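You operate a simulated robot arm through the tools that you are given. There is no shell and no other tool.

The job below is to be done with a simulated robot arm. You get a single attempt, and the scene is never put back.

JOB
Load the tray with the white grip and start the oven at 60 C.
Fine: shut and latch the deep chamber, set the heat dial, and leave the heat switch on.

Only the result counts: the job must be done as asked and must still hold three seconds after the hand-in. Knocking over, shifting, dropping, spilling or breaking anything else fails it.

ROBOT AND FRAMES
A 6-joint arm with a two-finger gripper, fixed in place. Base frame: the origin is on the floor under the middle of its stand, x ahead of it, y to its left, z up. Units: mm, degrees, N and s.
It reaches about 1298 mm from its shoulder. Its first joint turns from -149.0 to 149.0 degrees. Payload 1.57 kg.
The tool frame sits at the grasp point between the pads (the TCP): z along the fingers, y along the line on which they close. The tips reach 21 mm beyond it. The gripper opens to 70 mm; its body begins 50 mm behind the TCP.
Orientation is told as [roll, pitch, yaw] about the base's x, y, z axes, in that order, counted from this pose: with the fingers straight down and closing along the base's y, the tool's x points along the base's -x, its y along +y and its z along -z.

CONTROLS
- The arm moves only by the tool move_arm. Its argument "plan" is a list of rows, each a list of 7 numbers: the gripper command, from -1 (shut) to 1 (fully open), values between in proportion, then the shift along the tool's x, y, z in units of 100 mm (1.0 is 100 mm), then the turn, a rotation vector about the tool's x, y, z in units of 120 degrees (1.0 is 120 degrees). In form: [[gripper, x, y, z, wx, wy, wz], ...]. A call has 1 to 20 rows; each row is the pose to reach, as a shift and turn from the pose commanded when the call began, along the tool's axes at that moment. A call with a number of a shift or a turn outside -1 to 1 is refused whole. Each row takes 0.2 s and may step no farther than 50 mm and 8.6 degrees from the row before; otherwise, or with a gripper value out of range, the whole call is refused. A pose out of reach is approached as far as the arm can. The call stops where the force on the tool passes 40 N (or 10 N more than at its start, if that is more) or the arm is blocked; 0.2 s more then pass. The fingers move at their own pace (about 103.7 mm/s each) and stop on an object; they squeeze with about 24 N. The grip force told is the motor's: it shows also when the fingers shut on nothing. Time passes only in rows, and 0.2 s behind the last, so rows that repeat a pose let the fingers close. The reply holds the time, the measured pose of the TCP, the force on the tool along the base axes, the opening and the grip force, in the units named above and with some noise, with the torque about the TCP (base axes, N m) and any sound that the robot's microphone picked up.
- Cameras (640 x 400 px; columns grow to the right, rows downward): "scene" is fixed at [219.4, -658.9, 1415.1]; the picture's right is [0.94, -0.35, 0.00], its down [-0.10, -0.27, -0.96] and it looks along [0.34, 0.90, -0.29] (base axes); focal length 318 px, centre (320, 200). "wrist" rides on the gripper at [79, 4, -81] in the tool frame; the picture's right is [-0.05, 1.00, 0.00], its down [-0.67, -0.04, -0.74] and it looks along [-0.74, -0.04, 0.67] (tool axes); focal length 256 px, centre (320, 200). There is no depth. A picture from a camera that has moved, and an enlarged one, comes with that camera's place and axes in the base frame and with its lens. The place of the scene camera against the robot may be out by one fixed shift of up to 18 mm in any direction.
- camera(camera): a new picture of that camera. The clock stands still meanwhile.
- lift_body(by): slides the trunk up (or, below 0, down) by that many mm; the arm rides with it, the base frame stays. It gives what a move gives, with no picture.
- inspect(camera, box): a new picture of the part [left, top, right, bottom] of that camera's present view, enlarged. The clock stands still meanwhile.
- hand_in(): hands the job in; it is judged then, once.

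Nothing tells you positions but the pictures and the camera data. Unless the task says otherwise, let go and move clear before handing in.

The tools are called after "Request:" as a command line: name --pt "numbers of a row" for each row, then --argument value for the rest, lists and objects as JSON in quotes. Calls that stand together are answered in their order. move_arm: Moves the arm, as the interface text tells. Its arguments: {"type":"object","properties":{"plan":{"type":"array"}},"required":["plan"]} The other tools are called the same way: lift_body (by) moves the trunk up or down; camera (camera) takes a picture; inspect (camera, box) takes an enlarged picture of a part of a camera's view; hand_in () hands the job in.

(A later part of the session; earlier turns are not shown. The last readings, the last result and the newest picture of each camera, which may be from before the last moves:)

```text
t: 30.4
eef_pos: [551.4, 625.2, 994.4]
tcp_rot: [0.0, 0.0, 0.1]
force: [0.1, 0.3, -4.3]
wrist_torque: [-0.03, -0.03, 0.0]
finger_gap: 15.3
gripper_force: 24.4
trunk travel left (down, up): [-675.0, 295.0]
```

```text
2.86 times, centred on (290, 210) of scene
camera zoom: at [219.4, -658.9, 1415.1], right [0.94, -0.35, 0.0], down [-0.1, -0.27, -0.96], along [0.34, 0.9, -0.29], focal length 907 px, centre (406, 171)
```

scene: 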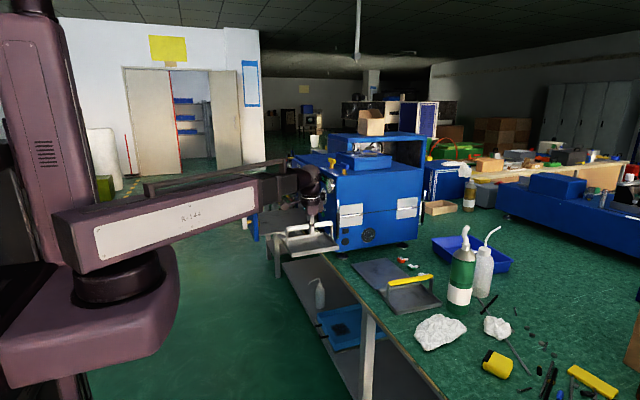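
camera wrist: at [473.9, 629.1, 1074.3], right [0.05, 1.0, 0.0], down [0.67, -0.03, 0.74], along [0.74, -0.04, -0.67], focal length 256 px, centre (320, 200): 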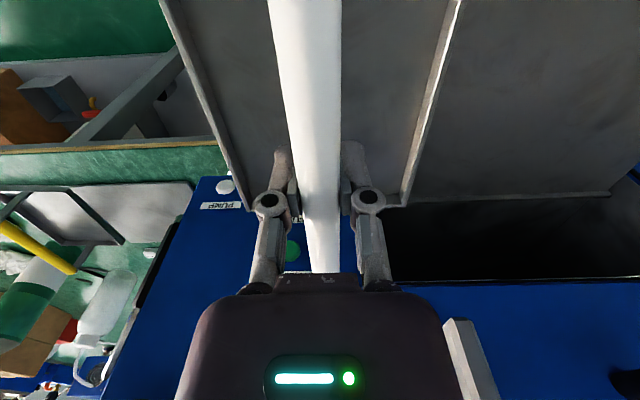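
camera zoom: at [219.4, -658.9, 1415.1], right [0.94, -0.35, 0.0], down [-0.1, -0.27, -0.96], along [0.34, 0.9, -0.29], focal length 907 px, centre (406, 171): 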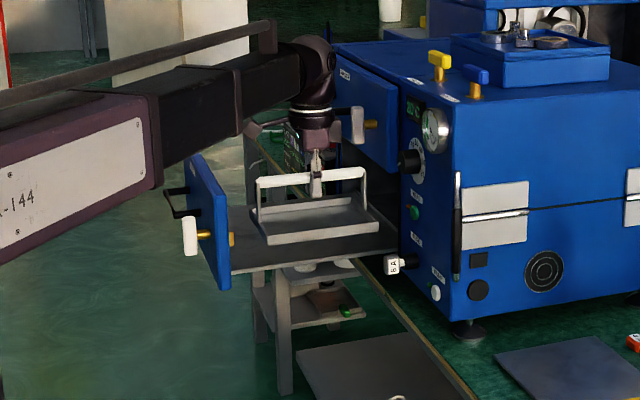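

The tray is over the shelf side, and the wrist will pass about 40 mm clear of the shallow T-handle. I'll continue to y≈828.

Request:
move_arm --pt "-1 0 0.25 0 0 0 0" --pt "-1 0 0.5 0 0 0 0" --pt "-1 0 0.75 0 0 0 0" --pt "-1 0 1.0 0 0 0 0"

Request:
move_arm --pt "-1 0 0.25 0 0 0 0" --pt "-1 0 0.5 0 0 0 0" --pt "-1 0 0.75 0 0 0 0" --pt "-1 0 1.0 0 0 0 0" --pt "-1 0 1.0 0 0 0 0"

Request:
camera --camera "wrist"

Request:
inspect --camera "scene" --box '[230, 150, 340, 260]'

```text
t: 31.4
eef_pos: [553.3, 723.6, 993.0]
tcp_rot: [-0.1, 0.1, 0.0]
force: [0.6, 0.5, -3.0]
wrist_torque: [-0.01, 0.01, -0.03]
finger_gap: 15.2
gripper_force: 24.0
trunk travel left (down, up): [-675.0, 295.0]
```

```text
t: 32.6
eef_pos: [553.3, 823.1, 993.2]
tcp_rot: [0.0, -0.1, 0.0]
force: [-0.3, -0.1, -2.1]
wrist_torque: [0.0, -0.03, -0.04]
finger_gap: 15.2
gripper_force: 24.4
trunk travel left (down, up): [-675.0, 295.0]
```

```text
taken
camera wrist: at [474.8, 828.0, 1074.5], right [0.05, 1.0, 0.0], down [0.67, -0.04, 0.74], along [0.74, -0.04, -0.67], focal length 256 px, centre (320, 200)
```

wrist: 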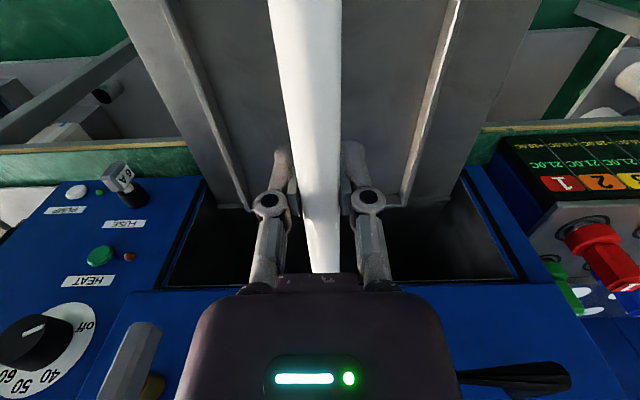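

```text
3.64 times, centred on (285, 205) of scene
camera zoom: at [219.4, -658.9, 1415.1], right [0.94, -0.35, 0.0], down [-0.1, -0.27, -0.96], along [0.34, 0.9, -0.29], focal length 1155 px, centre (447, 182)
```

zoom: 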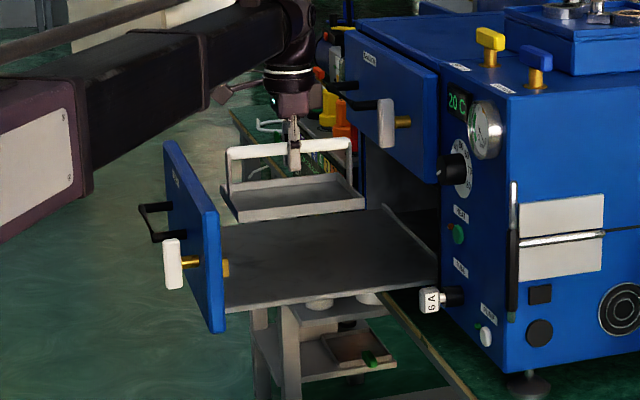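

The tray is centred over the shelf. I'll lower it with the trunk in shrinking steps and watch the load come off.

Request:
lift_body --by -45

Request:
inspect --camera "scene" --box '[230, 150, 340, 260]'

```text
t: 33.5
eef_pos: [553.2, 824.3, 948.5]
tcp_rot: [-0.1, 0.0, 0.0]
force: [0.2, 0.1, -2.6]
wrist_torque: [0.0, -0.02, 0.0]
finger_gap: 15.4
gripper_force: 24.0
trunk travel left (down, up): [-630.0, 340.0]
```

```text
3.64 times, centred on (285, 205) of scene
camera zoom: at [219.4, -658.9, 1415.1], right [0.94, -0.35, 0.0], down [-0.1, -0.27, -0.96], along [0.34, 0.9, -0.29], focal length 1155 px, centre (447, 182)
```

zoom: 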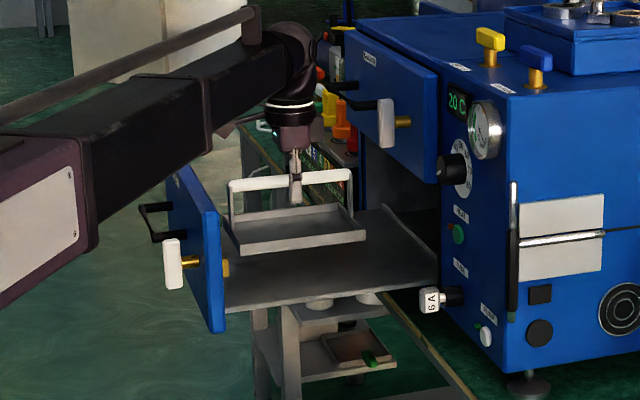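

Request:
lift_body --by -12

Request:
lift_body --by -4

Request:
inspect --camera "scene" --box '[250, 180, 320, 240]'

```text
t: 34.1
eef_pos: [553.3, 823.5, 936.5]
tcp_rot: [0.1, 0.0, 0.0]
force: [0.1, 0.0, -2.6]
wrist_torque: [0.01, -0.01, -0.01]
finger_gap: 15.3
gripper_force: 25.0
trunk travel left (down, up): [-618.0, 352.0]
```

```text
t: 34.6
eef_pos: [553.9, 823.5, 932.6]
tcp_rot: [0.0, 0.0, -0.1]
force: [0.5, 0.1, -3.1]
wrist_torque: [-0.02, 0.01, -0.01]
finger_gap: 15.2
gripper_force: 23.8
trunk travel left (down, up): [-614.0, 356.0]
```

```text
6.67 times, centred on (285, 210) of scene
camera zoom: at [219.4, -658.9, 1415.1], right [0.94, -0.35, 0.0], down [-0.1, -0.27, -0.96], along [0.34, 0.9, -0.29], focal length 2117 px, centre (553, 133)
```

zoom: 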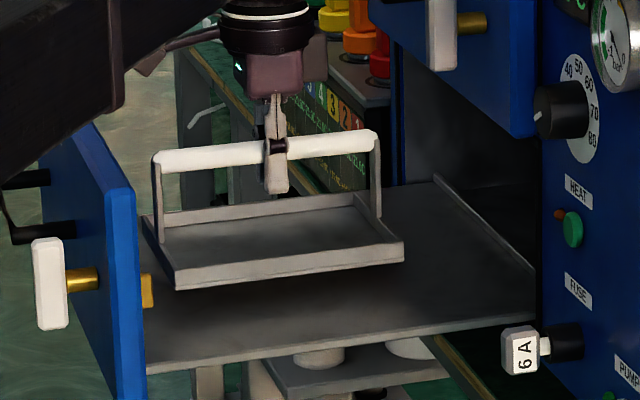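

There is still load on the wrist and a visible shadow gap of maybe 15–18 mm. I'll keep lowering.

Request:
lift_body --by -8

Request:
lift_body --by -3

Request:
inspect --camera "scene" --box '[250, 180, 320, 240]'

```text
t: 35.2
eef_pos: [553.5, 824.5, 923.7]
tcp_rot: [0.0, 0.0, 0.1]
force: [-0.1, -0.7, -3.4]
wrist_torque: [-0.01, -0.01, -0.01]
finger_gap: 15.3
gripper_force: 24.3
trunk travel left (down, up): [-606.0, 364.0]
```

```text
t: 35.7
eef_pos: [553.9, 823.9, 922.8]
tcp_rot: [0.0, 0.0, 0.0]
force: [-0.2, 0.4, -2.7]
wrist_torque: [0.01, -0.01, 0.01]
finger_gap: 15.2
gripper_force: 23.9
trunk travel left (down, up): [-603.0, 367.0]
```

```text
6.67 times, centred on (285, 210) of scene
camera zoom: at [219.4, -658.9, 1415.1], right [0.94, -0.35, 0.0], down [-0.1, -0.27, -0.96], along [0.34, 0.9, -0.29], focal length 2117 px, centre (553, 133)
```

zoom: 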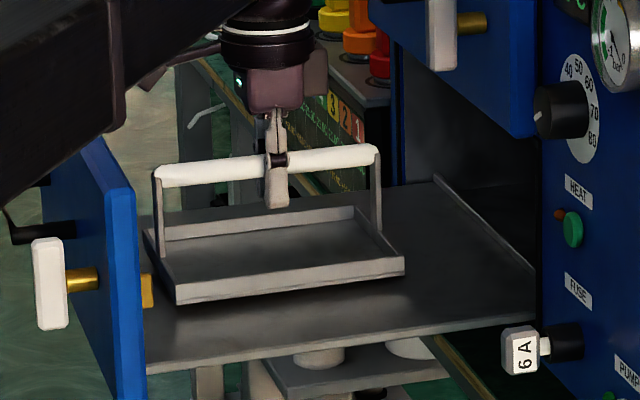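

Only a thin shadow gap is left and the load is unchanged. I'll take smaller steps.

Request:
lift_body --by -3

Request:
lift_body --by -2

Request:
lift_body --by -2

Request:
inspect --camera "scene" --box '[250, 180, 320, 240]'

```text
t: 36.2
eef_pos: [554.5, 824.3, 919.3]
tcp_rot: [0.0, 0.0, 0.0]
force: [0.2, -0.7, -3.7]
wrist_torque: [0.01, 0.02, 0.03]
finger_gap: 15.2
gripper_force: 24.6
trunk travel left (down, up): [-600.0, 370.0]
```

```text
t: 36.7
eef_pos: [552.6, 824.3, 917.0]
tcp_rot: [-0.1, 0.0, 0.1]
force: [0.3, -0.4, -3.1]
wrist_torque: [0.01, -0.01, 0.02]
finger_gap: 15.4
gripper_force: 24.1
trunk travel left (down, up): [-598.0, 372.0]
```

```text
t: 37.3
eef_pos: [552.8, 824.1, 915.7]
tcp_rot: [0.0, 0.0, 0.1]
force: [2.0, 0.2, 1.2]
wrist_torque: [0.0, 0.18, 0.01]
finger_gap: 15.0
gripper_force: 23.7
trunk travel left (down, up): [-596.0, 374.0]
```

```text
6.67 times, centred on (285, 210) of scene
camera zoom: at [219.4, -658.9, 1415.1], right [0.94, -0.35, 0.0], down [-0.1, -0.27, -0.96], along [0.34, 0.9, -0.29], focal length 2117 px, centre (553, 133)
```

zoom: 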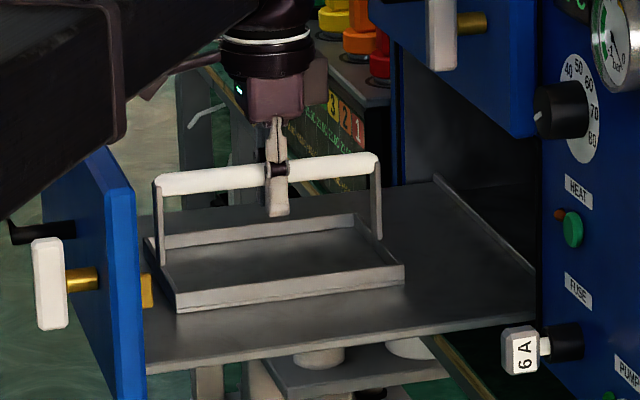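

The load is off the wrist and the tray rests on the shelf. I'll open the gripper, check that the tray stays, and then raise clear.

Request:
move_arm --pt "-0.3 0 0 0 0 0 0" --pt "0 0 0 0 0 0 0" --pt "0.4 0 0 0 0 0 0" --pt "0.6 0 0 0 0 0 0" --pt "0.6 0 0 0 0 0 0"

Request:
lift_body --by 60

Request:
inspect --camera "scene" --box '[250, 170, 320, 240]'

```text
t: 38.5
eef_pos: [553.7, 824.3, 915.6]
tcp_rot: [0.0, 0.0, 0.0]
force: [-0.2, -0.1, 1.1]
wrist_torque: [-0.02, 0.02, 0.0]
finger_gap: 55.8
gripper_force: 0.1
trunk travel left (down, up): [-596.0, 374.0]
```

```text
t: 39.5
eef_pos: [552.0, 823.2, 974.2]
tcp_rot: [0.0, 0.0, -0.1]
force: [0.0, -0.4, -0.5]
wrist_torque: [-0.02, 0.01, 0.02]
finger_gap: 56.1
gripper_force: 0.1
trunk travel left (down, up): [-656.0, 314.0]
```

```text
5.71 times, centred on (285, 205) of scene
camera zoom: at [219.4, -658.9, 1415.1], right [0.94, -0.35, 0.0], down [-0.1, -0.27, -0.96], along [0.34, 0.9, -0.29], focal length 1814 px, centre (520, 171)
```

zoom: 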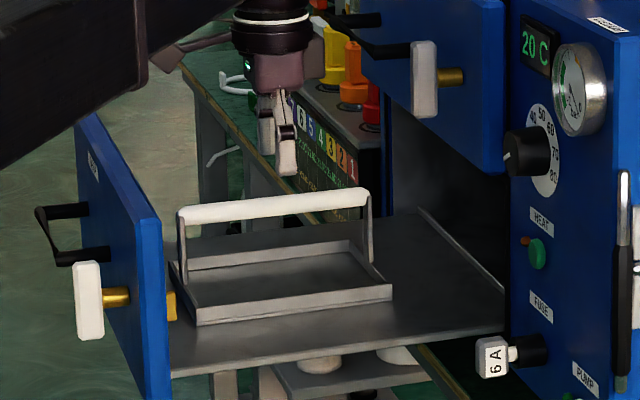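

The tray is on the shelf and released. Next I raise clear of the drawer face, retreat toward the robot, and turn the gripper level so I can push the drawer shut with its fingertips.

Request:
lift_body --by 90

Request:
move_arm --pt "0.4 0.4 0 0 0 0 0" --pt "0 0.8 0 0 0 0 0" --pt "-0.5 1.0 0 0 0 0 0"

Request:
move_arm --pt "-1 0.4 0 0 0 0 0" --pt "-1 0.8 0 0 0 0 0" --pt "-1 1.0 0 0 0 0 0"

Request:
move_arm --pt "-1 0.3 0 0 0 0 0" --pt "-1 0.6 0 0 0 0 0"

Request:
camera --camera "wrist"

Request:
camera --camera "scene"

```text
t: 40.7
eef_pos: [553.1, 822.7, 1065.0]
tcp_rot: [0.0, 0.0, 0.0]
force: [0.1, 0.6, 0.1]
wrist_torque: [-0.03, 0.0, -0.04]
finger_gap: 55.8
gripper_force: 0.0
trunk travel left (down, up): [-746.0, 224.0]
```

```text
t: 41.5
eef_pos: [451.8, 822.2, 1064.6]
tcp_rot: [-0.1, 0.1, 0.0]
force: [0.2, 0.1, 0.6]
wrist_torque: [0.0, -0.01, -0.01]
finger_gap: 17.4
gripper_force: 0.1
trunk travel left (down, up): [-746.0, 224.0]
```

```text
t: 42.3
eef_pos: [351.7, 822.7, 1064.7]
tcp_rot: [0.0, 0.0, 0.0]
force: [0.8, -0.3, 0.2]
wrist_torque: [-0.02, 0.0, 0.0]
finger_gap: 0.1
gripper_force: 24.2
trunk travel left (down, up): [-746.0, 224.0]
```

```text
t: 42.9
eef_pos: [291.9, 823.7, 1065.4]
tcp_rot: [0.0, 0.0, -0.1]
force: [-0.2, -0.2, 0.6]
wrist_torque: [0.01, -0.01, 0.01]
finger_gap: 0.0
gripper_force: 24.0
trunk travel left (down, up): [-746.0, 224.0]
```

```text
taken
camera wrist: at [214.1, 827.2, 1145.7], right [0.05, 1.0, 0.0], down [0.67, -0.04, 0.75], along [0.74, -0.04, -0.67], focal length 256 px, centre (320, 200)
```

wrist: 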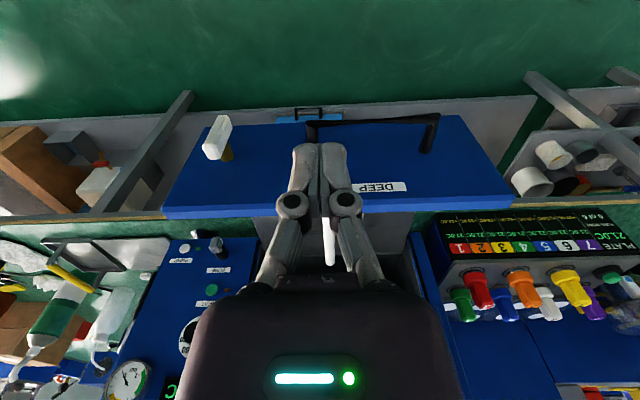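

```text
taken
```

scene: 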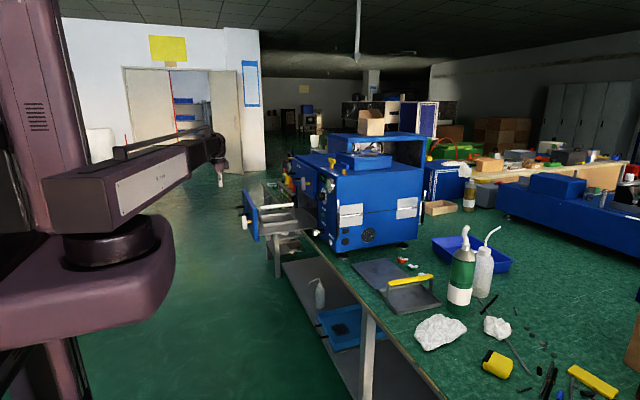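

The path is clear. I'll pitch the gripper up to level, adding the rise the wrist needs, in two stages.

Request:
move_arm --pt "-1 0 0 -0.02 0 -0.0625 0" --pt "-1 0 0 -0.07 0 -0.125 0" --pt "-1 0 0 -0.15 0 -0.1875 0" --pt "-1 0 0 -0.26 0 -0.25 0" --pt "-1 0 0 -0.4 0 -0.3125 0" --pt "-1 0 0 -0.56 0 -0.375 0"

Request:
move_arm --pt "-1 -0.13 0 -0.13 0 -0.0625 0" --pt "-1 -0.275 0 -0.275 0 -0.125 0" --pt "-1 -0.43 0 -0.43 0 -0.1875 0" --pt "-1 -0.595 0 -0.595 0 -0.25 0" --pt "-1 -0.765 0 -0.765 0 -0.3125 0" --pt "-1 -0.935 0 -0.935 0 -0.375 0"

Request:
camera --camera "wrist"

Request:
camera --camera "scene"

```text
t: 44.3
eef_pos: [293.3, 823.9, 1119.5]
tcp_rot: [0.0, -45.3, -0.1]
force: [0.4, 0.0, -0.8]
wrist_torque: [0.0, 0.03, 0.01]
finger_gap: 0.0
gripper_force: 24.2
trunk travel left (down, up): [-746.0, 224.0]
```

```text
t: 45.7
eef_pos: [292.6, 823.1, 1252.0]
tcp_rot: [174.6, -89.7, -174.9]
force: [0.3, 0.4, 1.0]
wrist_torque: [-0.01, 0.01, -0.01]
finger_gap: 0.0
gripper_force: 23.9
trunk travel left (down, up): [-746.0, 224.0]
```

```text
taken
camera wrist: at [212.8, 827.5, 1171.7], right [0.0, 1.0, 0.05], down [-0.75, -0.04, 0.66], along [0.66, -0.04, 0.75], focal length 256 px, centre (320, 200)
```

wrist: 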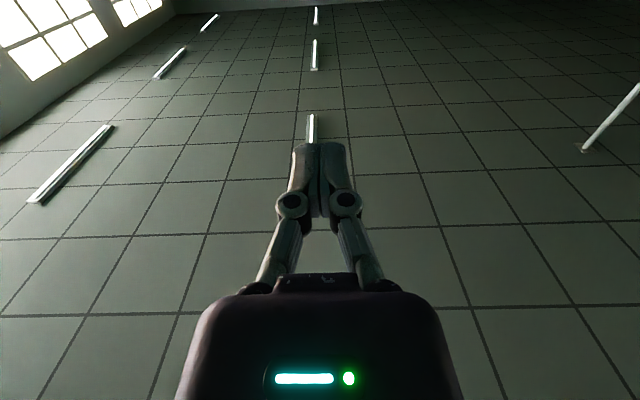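

```text
taken
```

scene: 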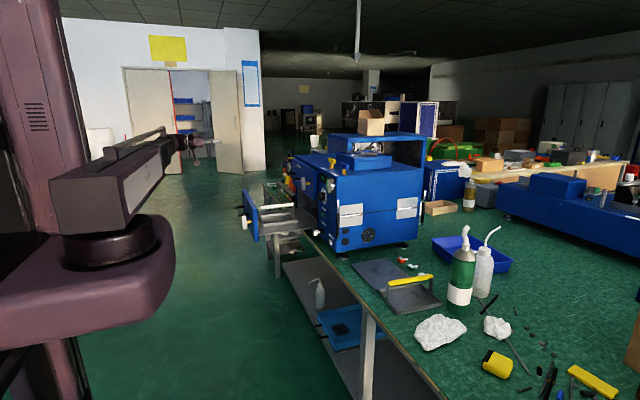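

The gripper is level, but the wrist camera sits underneath and looks up at the ceiling. I'll roll the tool 180° so the camera rides on top and I can see what the fingers touch.

Request:
move_arm --pt "-1 0 0 0 0 0 0.0667" --pt "-1 0 0 0 0 0 0.1333" --pt "-1 0 0 0 0 0 0.2" --pt "-1 0 0 0 0 0 0.2667" --pt "-1 0 0 0 0 0 0.3333" --pt "-1 0 0 0 0 0 0.4" --pt "-1 0 0 0 0 0 0.4667" --pt "-1 0 0 0 0 0 0.5333" --pt "-1 0 0 0 0 0 0.6" --pt "-1 0 0 0 0 0 0.6667" --pt "-1 0 0 0 0 0 0.7333" --pt "-1 0 0 0 0 0 0.75"

Request:
move_arm --pt "-1 0 0 0 0 0 0.0667" --pt "-1 0 0 0 0 0 0.1333" --pt "-1 0 0 0 0 0 0.2" --pt "-1 0 0 0 0 0 0.2667" --pt "-1 0 0 0 0 0 0.3333" --pt "-1 0 0 0 0 0 0.4" --pt "-1 0 0 0 0 0 0.4667" --pt "-1 0 0 0 0 0 0.5333" --pt "-1 0 0 0 0 0 0.6" --pt "-1 0 0 0 0 0 0.6667" --pt "-1 0 0 0 0 0 0.7333" --pt "-1 0 0 0 0 0 0.75"

Request:
camera --camera "wrist"

```text
t: 48.3
eef_pos: [292.9, 822.2, 1250.7]
tcp_rot: [89.8, -7.5, -90.0]
force: [-0.4, 0.2, -0.5]
wrist_torque: [-0.02, -0.01, 0.0]
finger_gap: 0.0
gripper_force: 24.4
out of reach, approached as far as the arm can: row 11, 12
trunk travel left (down, up): [-746.0, 224.0]
```

```text
t: 50.9
eef_pos: [292.8, 823.3, 1251.0]
tcp_rot: [89.8, -7.4, -90.0]
force: [-0.4, 0.4, -0.1]
wrist_torque: [0.0, -0.01, -0.01]
finger_gap: 0.3
gripper_force: 23.7
out of reach, approached as far as the arm can: row 1, 2, 3, 4, 5, 6, 7, 8, 9, 10, 11, 12
trunk travel left (down, up): [-746.0, 224.0]
```

```text
taken
camera wrist: at [212.8, 902.6, 1244.2], right [0.0, 0.08, 1.0], down [-0.74, -0.67, 0.05], along [0.67, -0.74, 0.06], focal length 256 px, centre (320, 200)
```

wrist: 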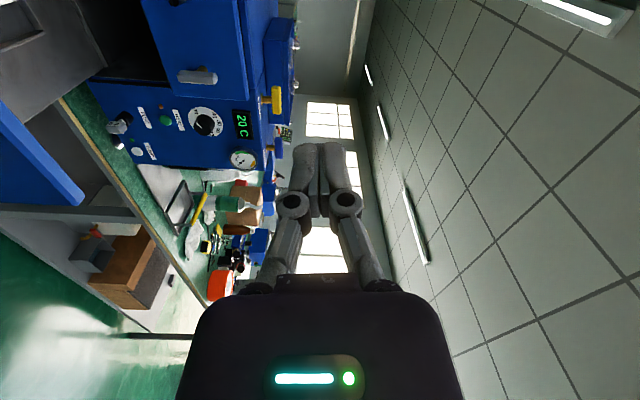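

The last joint hit its limit at about +82°. I'll unwind and roll the other way instead.

Request:
move_arm --pt "-1 0 0 0 0 0 -0.0667" --pt "-1 0 0 0 0 0 -0.1333" --pt "-1 0 0 0 0 0 -0.2" --pt "-1 0 0 0 0 0 -0.2667" --pt "-1 0 0 0 0 0 -0.3333" --pt "-1 0 0 0 0 0 -0.4" --pt "-1 0 0 0 0 0 -0.4667" --pt "-1 0 0 0 0 0 -0.5333" --pt "-1 0 0 0 0 0 -0.6" --pt "-1 0 0 0 0 0 -0.6667" --pt "-1 0 0 0 0 0 -0.7333" --pt "-1 0 0 0 0 0 -0.8" --pt "-1 0 0 0 0 0 -0.8667" --pt "-1 0 0 0 0 0 -0.9333" --pt "-1 0 0 0 0 0 -1.0"

Request:
move_arm --pt "-1 0 0 0 0 0 -0.0667" --pt "-1 0 0 0 0 0 -0.1333" --pt "-1 0 0 0 0 0 -0.2" --pt "-1 0 0 0 0 0 -0.2667" --pt "-1 0 0 0 0 0 -0.3333" --pt "-1 0 0 0 0 0 -0.4" --pt "-1 0 0 0 0 0 -0.4667" --pt "-1 0 0 0 0 0 -0.5"

Request:
move_arm --pt "-1 0 0 0 0 0 -0.0667" --pt "-1 0 0 0 0 0 -0.1333" --pt "-1 0 0 0 0 0 -0.2" --pt "-1 0 0 0 0 0 -0.2667" --pt "-1 0 0 0 0 0 -0.3333" --pt "-1 0 0 0 0 0 -0.4" --pt "-1 0 0 0 0 0 -0.4667" --pt "-1 0 0 0 0 0 -0.5333" --pt "-1 0 0 0 0 0 -0.6" --pt "-1 0 0 0 0 0 -0.6667" --pt "-1 0 0 0 0 0 -0.7333" --pt "-1 0 0 0 0 0 -0.75"

```text
t: 54.1
eef_pos: [292.7, 824.2, 1251.2]
tcp_rot: [-89.9, -52.3, 89.9]
force: [-0.2, 0.2, -0.1]
wrist_torque: [0.0, 0.01, 0.02]
finger_gap: 0.0
gripper_force: 23.9
trunk travel left (down, up): [-746.0, 224.0]
```

```text
t: 55.9
eef_pos: [292.6, 823.7, 1250.5]
tcp_rot: [-90.1, 7.7, 90.0]
force: [0.0, 0.1, -0.4]
wrist_torque: [0.01, -0.01, 0.04]
finger_gap: 0.0
gripper_force: 24.0
trunk travel left (down, up): [-746.0, 224.0]
```

```text
t: 58.5
eef_pos: [292.9, 822.8, 1251.4]
tcp_rot: [89.6, 82.4, -90.3]
force: [0.0, -0.4, -0.4]
wrist_torque: [-0.01, -0.01, 0.01]
finger_gap: 0.0
gripper_force: 23.9
trunk travel left (down, up): [-746.0, 224.0]
```

The roll worked in the other direction and overshot by about 7.5°. I'll trim it to exactly 180° and look.

Request:
move_arm --pt "-1 0 0 0 0 0 0.0635" --pt "-1 0 0 0 0 0 0.0635"

Request:
camera --camera "wrist"

```text
t: 59.1
eef_pos: [292.5, 823.8, 1251.2]
tcp_rot: [-73.8, 89.8, 106.3]
force: [-0.4, -0.3, -0.3]
wrist_torque: [0.02, -0.02, -0.04]
finger_gap: 0.0
gripper_force: 24.1
trunk travel left (down, up): [-746.0, 224.0]
```

```text
taken
camera wrist: at [212.9, 818.7, 1329.9], right [0.0, -1.0, -0.06], down [-0.75, 0.04, -0.67], along [0.67, 0.04, -0.74], focal length 256 px, centre (320, 200)
```

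wrist: 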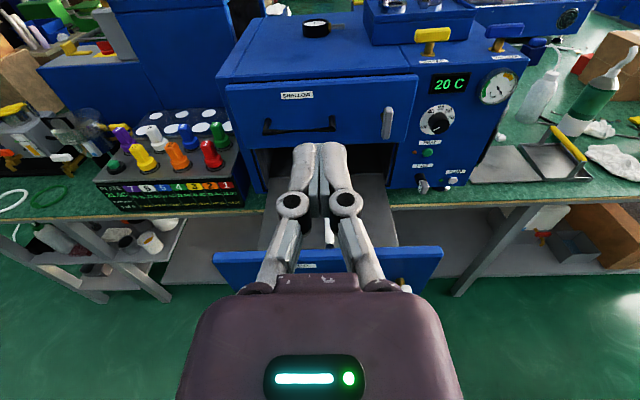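

The camera now rides on top and gives an upright view. I'll lower the trunk so the fingertips face the drawer front above its black handle, at z≈945.

Request:
lift_body --by -200

Request:
camera --camera "wrist"

Request:
lift_body --by -106

Request:
camera --camera "wrist"

Request:
camera --camera "scene"

```text
t: 61.3
eef_pos: [293.0, 822.6, 1050.9]
tcp_rot: [-64.7, 90.0, 115.3]
force: [1.0, -0.2, -0.2]
wrist_torque: [-0.02, -0.01, -0.01]
finger_gap: 0.0
gripper_force: 24.1
trunk travel left (down, up): [-546.0, 424.0]
```

```text
taken
camera wrist: at [212.9, 818.7, 1130.0], right [0.0, -1.0, -0.05], down [-0.75, 0.04, -0.67], along [0.67, 0.04, -0.74], focal length 256 px, centre (320, 200)
```

wrist: 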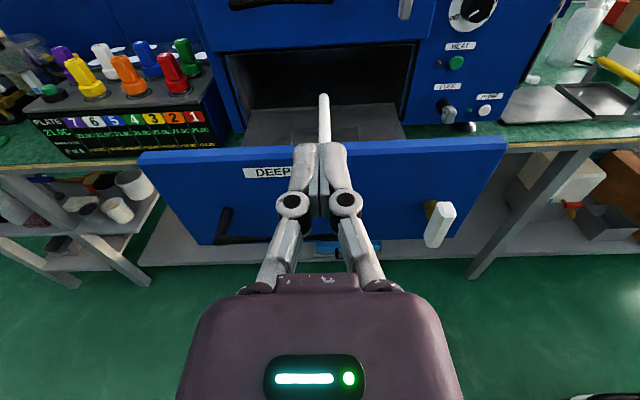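

```text
t: 62.7
eef_pos: [292.1, 822.8, 945.4]
tcp_rot: [-64.9, 89.9, 115.1]
force: [-0.3, 0.2, -0.3]
wrist_torque: [0.01, -0.01, 0.01]
finger_gap: 0.3
gripper_force: 23.7
trunk travel left (down, up): [-440.0, 530.0]
```

```text
taken
camera wrist: at [212.9, 818.7, 1024.0], right [0.0, -1.0, -0.05], down [-0.75, 0.04, -0.67], along [0.67, 0.04, -0.74], focal length 256 px, centre (320, 200)
```

wrist: 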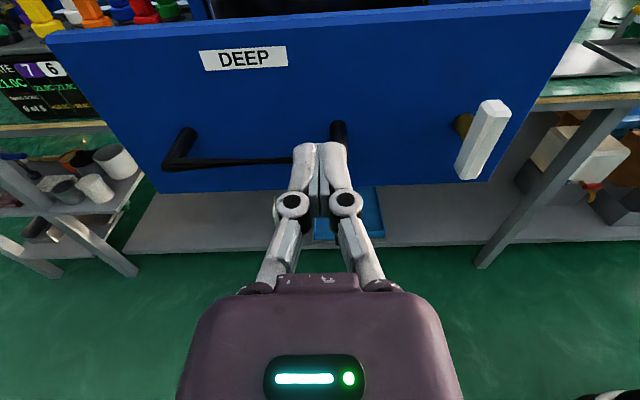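

```text
taken
```

scene: 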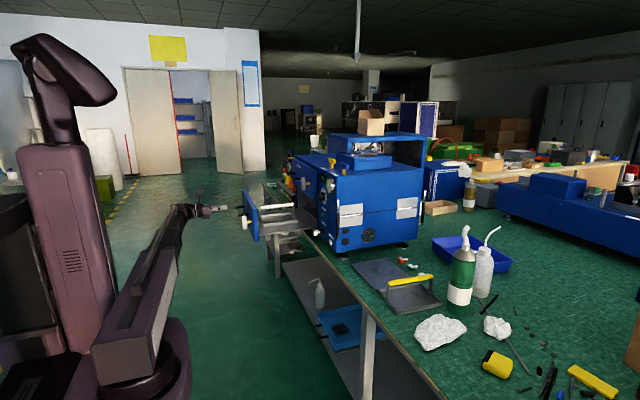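

The fingertips aim at the plain face between the label and the handle post. I'll advance up to the face, then start the push gently.

Request:
move_arm --pt "-1 0 0 0.3 0 0 0" --pt "-1 0 0 0.55 0 0 0" --pt "-1 0 0 0.75 0 0 0" --pt "-1 0 0 0.8 0 0 0"

Request:
camera --camera "wrist"

```text
t: 63.7
eef_pos: [372.1, 823.8, 945.0]
tcp_rot: [-42.9, 90.0, 137.1]
force: [0.6, -1.4, 0.5]
wrist_torque: [0.04, 0.01, 0.0]
finger_gap: 0.0
gripper_force: 23.9
trunk travel left (down, up): [-440.0, 530.0]
```

```text
taken
camera wrist: at [293.1, 818.7, 1023.8], right [0.0, -1.0, -0.05], down [-0.75, 0.04, -0.67], along [0.67, 0.04, -0.74], focal length 256 px, centre (320, 200)
```

wrist: 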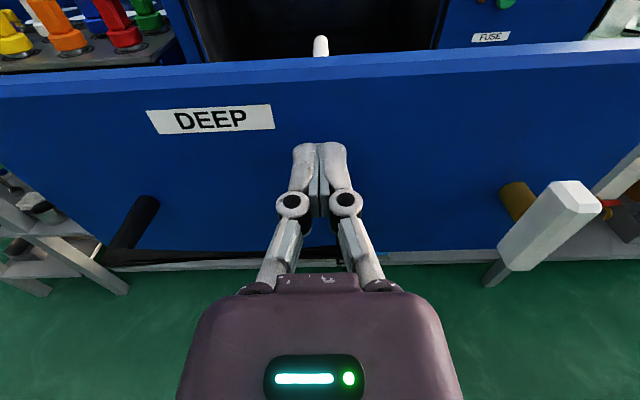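

Request:
move_arm --pt "-1 0 0 0.04 0 0 0" --pt "-1 0 0 0.08 0 0 0" --pt "-1 0 0 0.12 0 0 0" --pt "-1 0 0 0.16 0 0 0" --pt "-1 0 0 0.21 0 0 0" --pt "-1 0 0 0.27 0 0 0" --pt "-1 0 0 0.34 0 0 0" --pt "-1 0 0 0.41 0 0 0" --pt "-1 0 0 0.48 0 0 0" --pt "-1 0 0 0.55 0 0 0" --pt "-1 0 0 0.6 0 0 0"

Request:
camera --camera "wrist"

Request:
inspect --camera "scene" --box '[220, 150, 350, 260]'

```text
t: 66.1
eef_pos: [432.5, 823.2, 945.2]
tcp_rot: [-85.7, 89.8, 94.3]
force: [-1.3, -0.5, -0.2]
wrist_torque: [0.02, -0.02, 0.04]
finger_gap: 6.0
gripper_force: 28.5
trunk travel left (down, up): [-440.0, 530.0]
```

```text
taken
camera wrist: at [352.7, 818.8, 1024.0], right [0.0, -1.0, -0.05], down [-0.74, 0.04, -0.67], along [0.67, 0.04, -0.74], focal length 256 px, centre (320, 200)
```

wrist: 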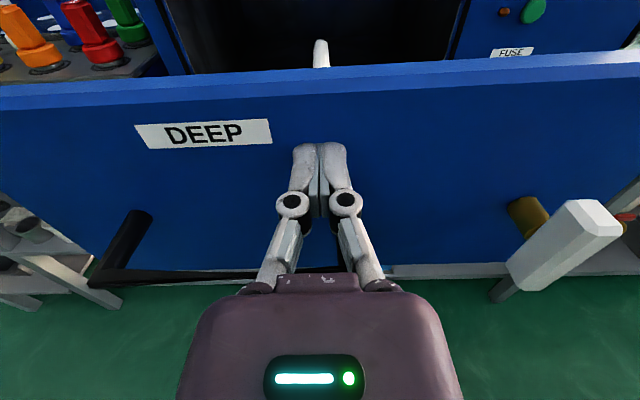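

```text
3.64 times, centred on (285, 205) of scene
camera zoom: at [219.4, -658.9, 1415.1], right [0.94, -0.35, 0.0], down [-0.1, -0.27, -0.96], along [0.34, 0.9, -0.29], focal length 1155 px, centre (447, 182)
```

zoom: 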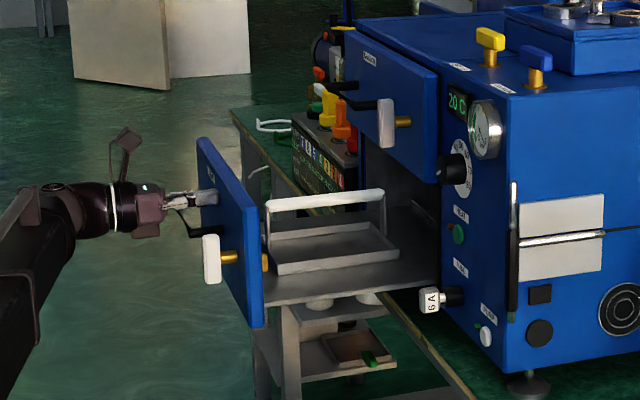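

The drawer slides in smoothly with only 1–2 N of resistance, and the tray rides along. I'll keep pushing.

Request:
move_arm --pt "-1 0 0 0.05 0 0 0" --pt "-1 0 0 0.12 0 0 0" --pt "-1 0 0 0.2 0 0 0" --pt "-1 0 0 0.28 0 0 0" --pt "-1 0 0 0.36 0 0 0" --pt "-1 0 0 0.44 0 0 0" --pt "-1 0 0 0.52 0 0 0" --pt "-1 0 0 0.6 0 0 0" --pt "-1 0 0 0.68 0 0 0" --pt "-1 0 0 0.76 0 0 0" --pt "-1 0 0 0.84 0 0 0" --pt "-1 0 0 0.92 0 0 0" --pt "-1 0 0 1.0 0 0 0"

Request:
camera --camera "wrist"

Request:
inspect --camera "scene" --box '[220, 150, 350, 260]'

```text
t: 68.9
eef_pos: [533.0, 823.4, 945.1]
tcp_rot: [-44.3, 89.9, 135.5]
force: [0.2, 0.9, 0.3]
wrist_torque: [0.0, -0.02, 0.01]
finger_gap: 0.0
gripper_force: 28.5
trunk travel left (down, up): [-440.0, 530.0]
```

```text
taken
camera wrist: at [453.3, 819.0, 1023.8], right [0.0, -1.0, -0.05], down [-0.75, 0.04, -0.67], along [0.67, 0.04, -0.74], focal length 256 px, centre (320, 200)
```

wrist: 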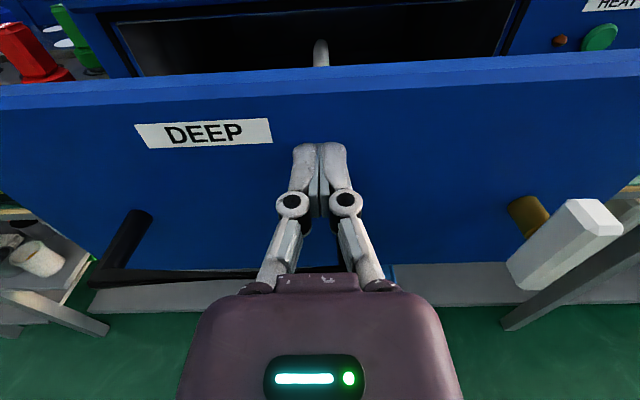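

```text
3.64 times, centred on (285, 205) of scene
camera zoom: at [219.4, -658.9, 1415.1], right [0.94, -0.35, 0.0], down [-0.1, -0.27, -0.96], along [0.34, 0.9, -0.29], focal length 1155 px, centre (447, 182)
```

zoom: 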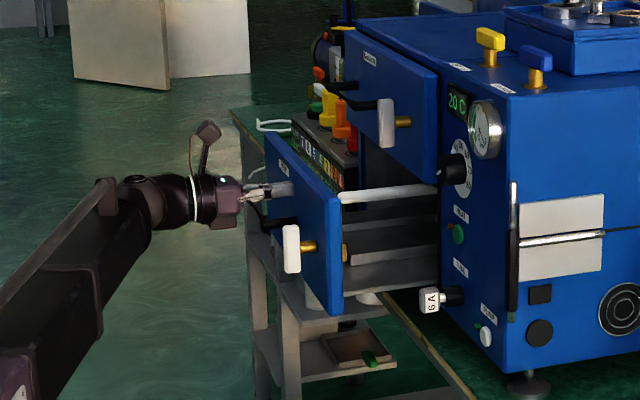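

Request:
move_arm --pt "-1 0 0 0.05 0 0 0" --pt "-1 0 0 0.12 0 0 0" --pt "-1 0 0 0.2 0 0 0" --pt "-1 0 0 0.28 0 0 0" --pt "-1 0 0 0.36 0 0 0" --pt "-1 0 0 0.44 0 0 0" --pt "-1 0 0 0.52 0 0 0" --pt "-1 0 0 0.6 0 0 0" --pt "-1 0 0 0.68 0 0 0" --pt "-1 0 0 0.76 0 0 0" --pt "-1 0 0 0.84 0 0 0" --pt "-1 0 0 0.9 0 0 0"

Request:
camera --camera "wrist"

Request:
inspect --camera "scene" --box '[250, 140, 350, 240]'

```text
t: 71.5
eef_pos: [622.9, 822.3, 944.6]
tcp_rot: [-46.2, 89.8, 133.9]
force: [0.4, 0.3, 0.4]
wrist_torque: [0.01, 0.03, 0.01]
finger_gap: 6.0
gripper_force: 28.3
trunk travel left (down, up): [-440.0, 530.0]
```

```text
taken
camera wrist: at [543.5, 818.3, 1023.8], right [0.0, -1.0, -0.05], down [-0.75, 0.04, -0.67], along [0.67, 0.04, -0.74], focal length 256 px, centre (320, 200)
```

wrist: 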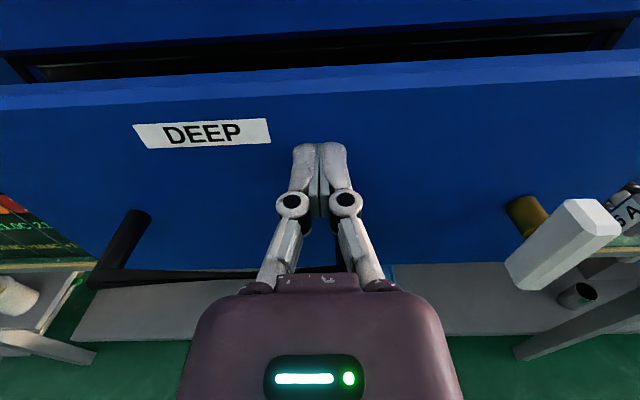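

```text
4.00 times, centred on (300, 190) of scene
camera zoom: at [219.4, -658.9, 1415.1], right [0.94, -0.35, 0.0], down [-0.1, -0.27, -0.96], along [0.34, 0.9, -0.29], focal length 1270 px, centre (400, 240)
```

zoom: 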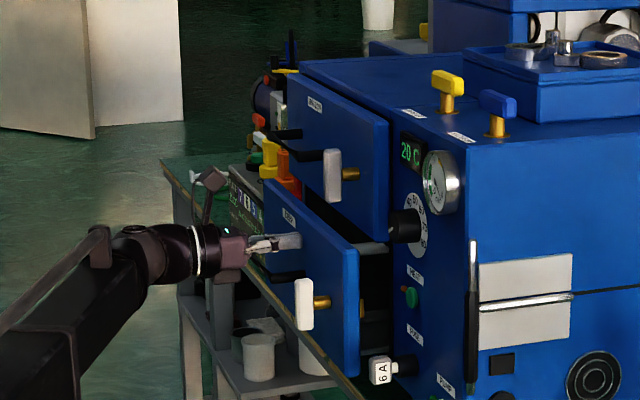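

About 26 mm remain. I'll go slower until it seats.

Request:
move_arm --pt "-1 0 0 0.04 0 0 0" --pt "-1 0 0 0.08 0 0 0" --pt "-1 0 0 0.12 0 0 0" --pt "-1 0 0 0.16 0 0 0" --pt "-1 0 0 0.2 0 0 0" --pt "-1 0 0 0.24 0 0 0" --pt "-1 0 0 0.27 0 0 0" --pt "-1 0 0 0.3 0 0 0" --pt "-1 0 0 0.33 0 0 0" --pt "-1 0 0 0.36 0 0 0" --pt "-1 0 0 0.39 0 0 0" --pt "-1 0 0 0.42 0 0 0"

Request:
camera --camera "wrist"

Request:
inspect --camera "scene" --box '[250, 140, 350, 240]'

```text
t: 74.1
eef_pos: [660.7, 824.2, 944.3]
tcp_rot: [-46.7, 89.8, 133.3]
force: [-28.1, -5.7, -11.5]
wrist_torque: [0.02, 0.19, -0.15]
finger_gap: 6.1
gripper_force: 28.0
trunk travel left (down, up): [-440.0, 530.0]
```

```text
taken
camera wrist: at [581.3, 818.9, 1023.9], right [0.0, -1.0, -0.06], down [-0.75, 0.04, -0.66], along [0.67, 0.04, -0.75], focal length 256 px, centre (320, 200)
```

wrist: 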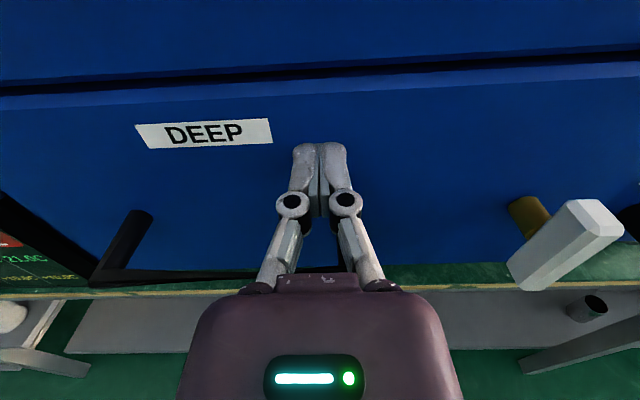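

```text
4.00 times, centred on (300, 190) of scene
camera zoom: at [219.4, -658.9, 1415.1], right [0.94, -0.35, 0.0], down [-0.1, -0.27, -0.96], along [0.34, 0.9, -0.29], focal length 1270 px, centre (400, 240)
```

zoom: 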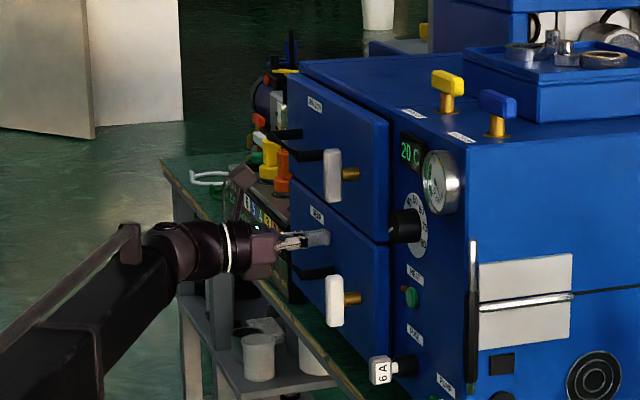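

The drawer is seated: the force rose to 28 N, and its face is flush with the shallow one. I'll back off and check that it stays shut.

Request:
move_arm --pt "-1 0 0 -0.05 0 0 0" --pt "-1 0 0 -0.2 0 0 0" --pt "-1 0 0 -0.5 0 0 0" --pt "-1 0 0 -0.9 0 0 0" --pt "-1 0 0 -1.0 0 0 0"

Request:
camera --camera "wrist"

Request:
inspect --camera "scene" --box '[265, 150, 345, 240]'

```text
t: 75.3
eef_pos: [566.0, 823.0, 944.4]
tcp_rot: [-55.1, 89.9, 124.9]
force: [-0.3, -1.4, 0.6]
wrist_torque: [0.03, 0.04, 0.02]
finger_gap: 0.1
gripper_force: 28.8
trunk travel left (down, up): [-440.0, 530.0]
```

```text
taken
camera wrist: at [485.3, 818.0, 1024.0], right [0.0, -1.0, -0.05], down [-0.75, 0.04, -0.67], along [0.67, 0.04, -0.74], focal length 256 px, centre (320, 200)
```

wrist: 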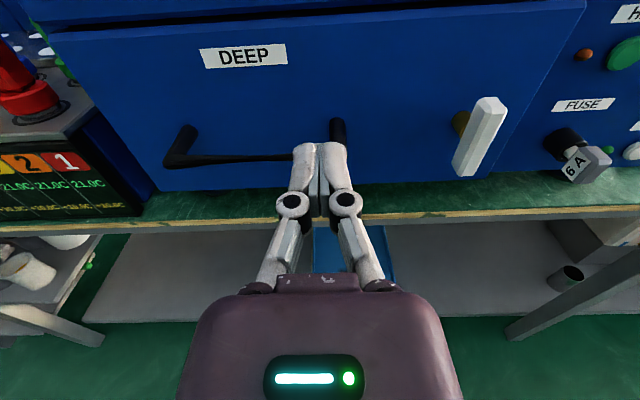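

```text
4.44 times, centred on (305, 195) of scene
camera zoom: at [219.4, -658.9, 1415.1], right [0.94, -0.35, 0.0], down [-0.1, -0.27, -0.96], along [0.34, 0.9, -0.29], focal length 1411 px, centre (387, 222)
```

zoom: 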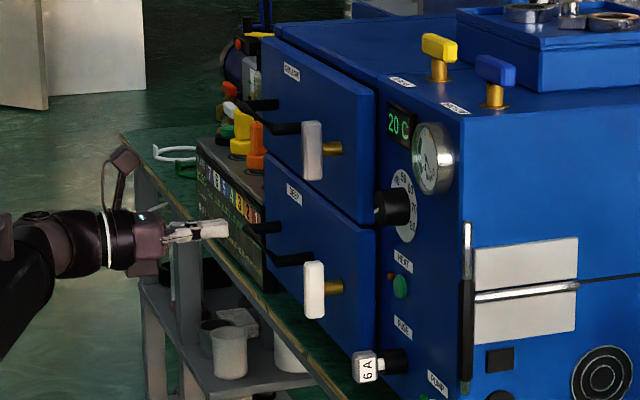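

The drawer stays shut. Its latch T-handle should now be at about (642, 705, 906), still vertical. I'll enlarge it before gripping.

Request:
inspect --camera "wrist" --box '[420, 70, 580, 190]'

Request:
move_arm --pt "-1 -0.13 0.4 0 0 0 0" --pt "-0.5 -0.26 0.8 0 0 0 0" --pt "0.2 -0.39 1.0 0 0 0 0"

Request:
camera --camera "wrist"

```text
3.33 times, centred on (500, 130) of wrist
camera zoom: at [485.3, 818.0, 1024.0], right [0.0, -1.0, -0.05], down [-0.75, 0.04, -0.67], along [0.67, 0.04, -0.74], focal length 853 px, centre (-280, 433)
```

zoom: 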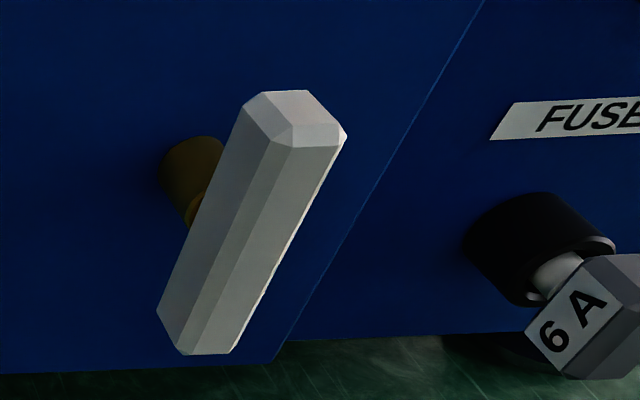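

```text
t: 76.1
eef_pos: [564.8, 722.4, 945.5]
tcp_rot: [-38.5, 89.9, 141.4]
force: [-0.6, 0.6, -1.5]
wrist_torque: [-0.01, 0.02, 0.01]
finger_gap: 42.0
gripper_force: 0.1
out of reach, approached as far as the arm can: row 1, 2, 3
trunk travel left (down, up): [-440.0, 530.0]
```

```text
taken
camera wrist: at [484.3, 717.3, 1023.9], right [0.0, -1.0, -0.05], down [-0.75, 0.04, -0.66], along [0.67, 0.04, -0.75], focal length 256 px, centre (320, 200)
```

wrist: 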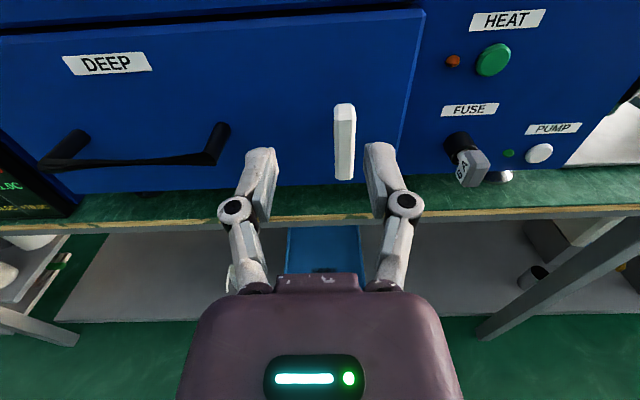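

The arm can't change height by itself, so the trunk sets z. I'll lower 39 mm and line up in y with the T-handle.

Request:
lift_body --by -36

Request:
move_arm --pt "0.5 0 0.15 0 0 0 0" --pt "0.5 0 0.15 0 0 0 0"

Request:
camera --camera "wrist"

Request:
inspect --camera "wrist" --box '[240, 60, 400, 180]'

Request:
inspect --camera "scene" --box '[265, 160, 345, 240]'

```text
t: 76.9
eef_pos: [564.2, 722.0, 909.1]
tcp_rot: [-37.6, 89.9, 142.4]
force: [0.5, 0.7, -0.7]
wrist_torque: [0.02, 0.01, -0.01]
finger_gap: 42.2
gripper_force: 0.1
trunk travel left (down, up): [-404.0, 566.0]
```

```text
t: 77.5
eef_pos: [565.4, 706.6, 907.6]
tcp_rot: [-34.7, 89.8, 145.3]
force: [1.1, -0.3, -0.9]
wrist_torque: [0.0, 0.0, 0.04]
finger_gap: 52.6
gripper_force: 0.0
trunk travel left (down, up): [-404.0, 566.0]
```

```text
taken
camera wrist: at [484.5, 702.3, 987.8], right [0.0, -1.0, -0.05], down [-0.75, 0.04, -0.66], along [0.67, 0.04, -0.75], focal length 256 px, centre (320, 200)
```

wrist: 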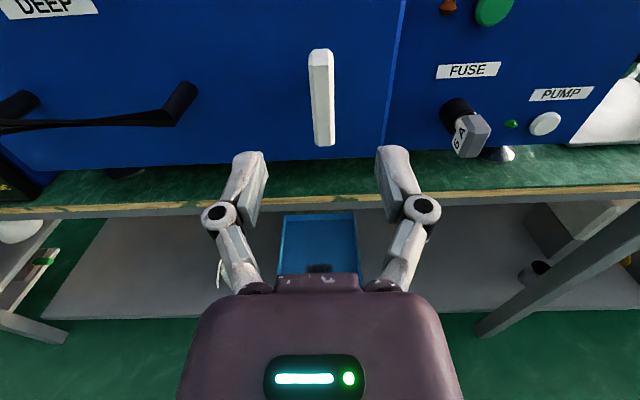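

```text
3.33 times, centred on (320, 120) of wrist
camera zoom: at [484.5, 702.3, 987.8], right [0.0, -1.0, -0.05], down [-0.75, 0.04, -0.66], along [0.67, 0.04, -0.75], focal length 853 px, centre (320, 467)
```

zoom: 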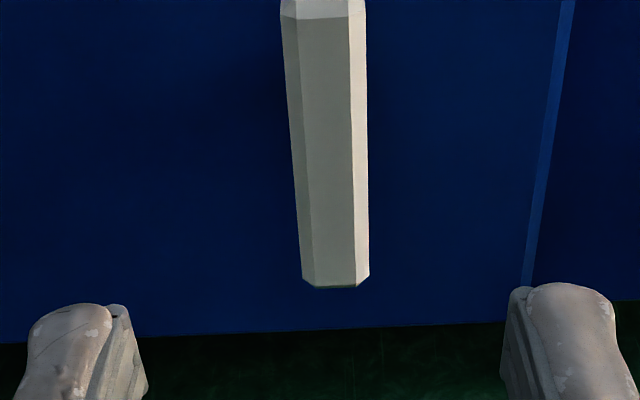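

```text
5.00 times, centred on (305, 200) of scene
camera zoom: at [219.4, -658.9, 1415.1], right [0.94, -0.35, 0.0], down [-0.1, -0.27, -0.96], along [0.34, 0.9, -0.29], focal length 1588 px, centre (395, 200)
```

zoom: 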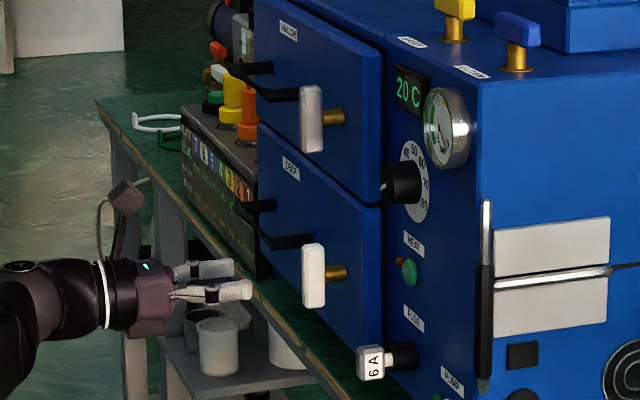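

The T-handle is centred at about (641, 704.5, 909), directly ahead between the open fingers. I'll advance until the pads straddle it.

Request:
move_arm --pt "0.5 0 0.01 0.2 0 0 0" --pt "0.5 0 0.02 0.4 0 0 0" --pt "0.5 0 0.02 0.55 0 0 0" --pt "0.5 0 0.02 0.65 0 0 0" --pt "0.5 0 0.02 0.73 0 0 0"

Request:
camera --camera "wrist"

Request:
inspect --camera "scene" --box '[265, 160, 345, 240]'

```text
t: 78.7
eef_pos: [637.2, 704.9, 909.1]
tcp_rot: [-25.1, 89.8, 155.0]
force: [0.2, -0.5, -0.3]
wrist_torque: [-0.03, 0.04, 0.01]
finger_gap: 52.4
gripper_force: 0.1
trunk travel left (down, up): [-404.0, 566.0]
```

```text
taken
camera wrist: at [557.6, 701.0, 987.7], right [0.0, -1.0, -0.05], down [-0.75, 0.04, -0.66], along [0.66, 0.04, -0.75], focal length 256 px, centre (320, 200)
```

wrist: 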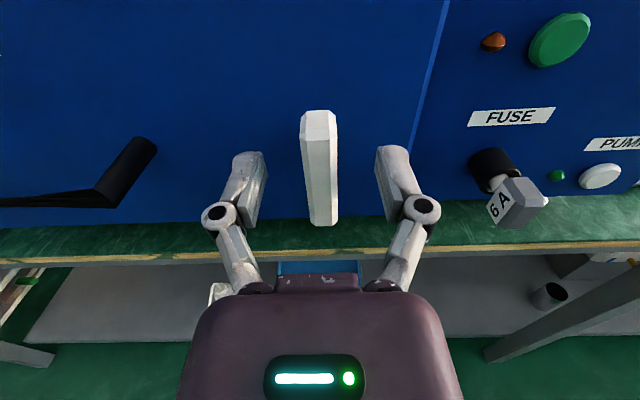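

```text
5.00 times, centred on (305, 200) of scene
camera zoom: at [219.4, -658.9, 1415.1], right [0.94, -0.35, 0.0], down [-0.1, -0.27, -0.96], along [0.34, 0.9, -0.29], focal length 1588 px, centre (395, 200)
```

zoom: 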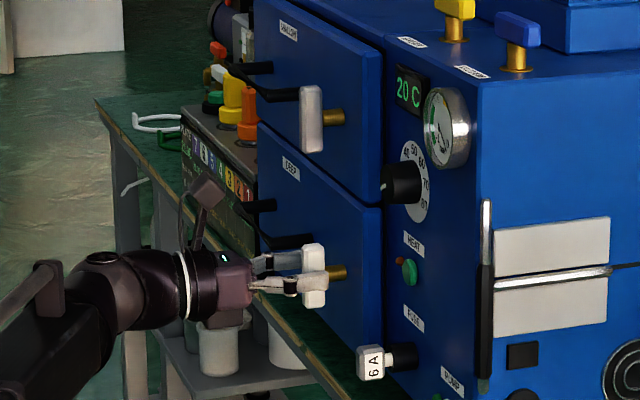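

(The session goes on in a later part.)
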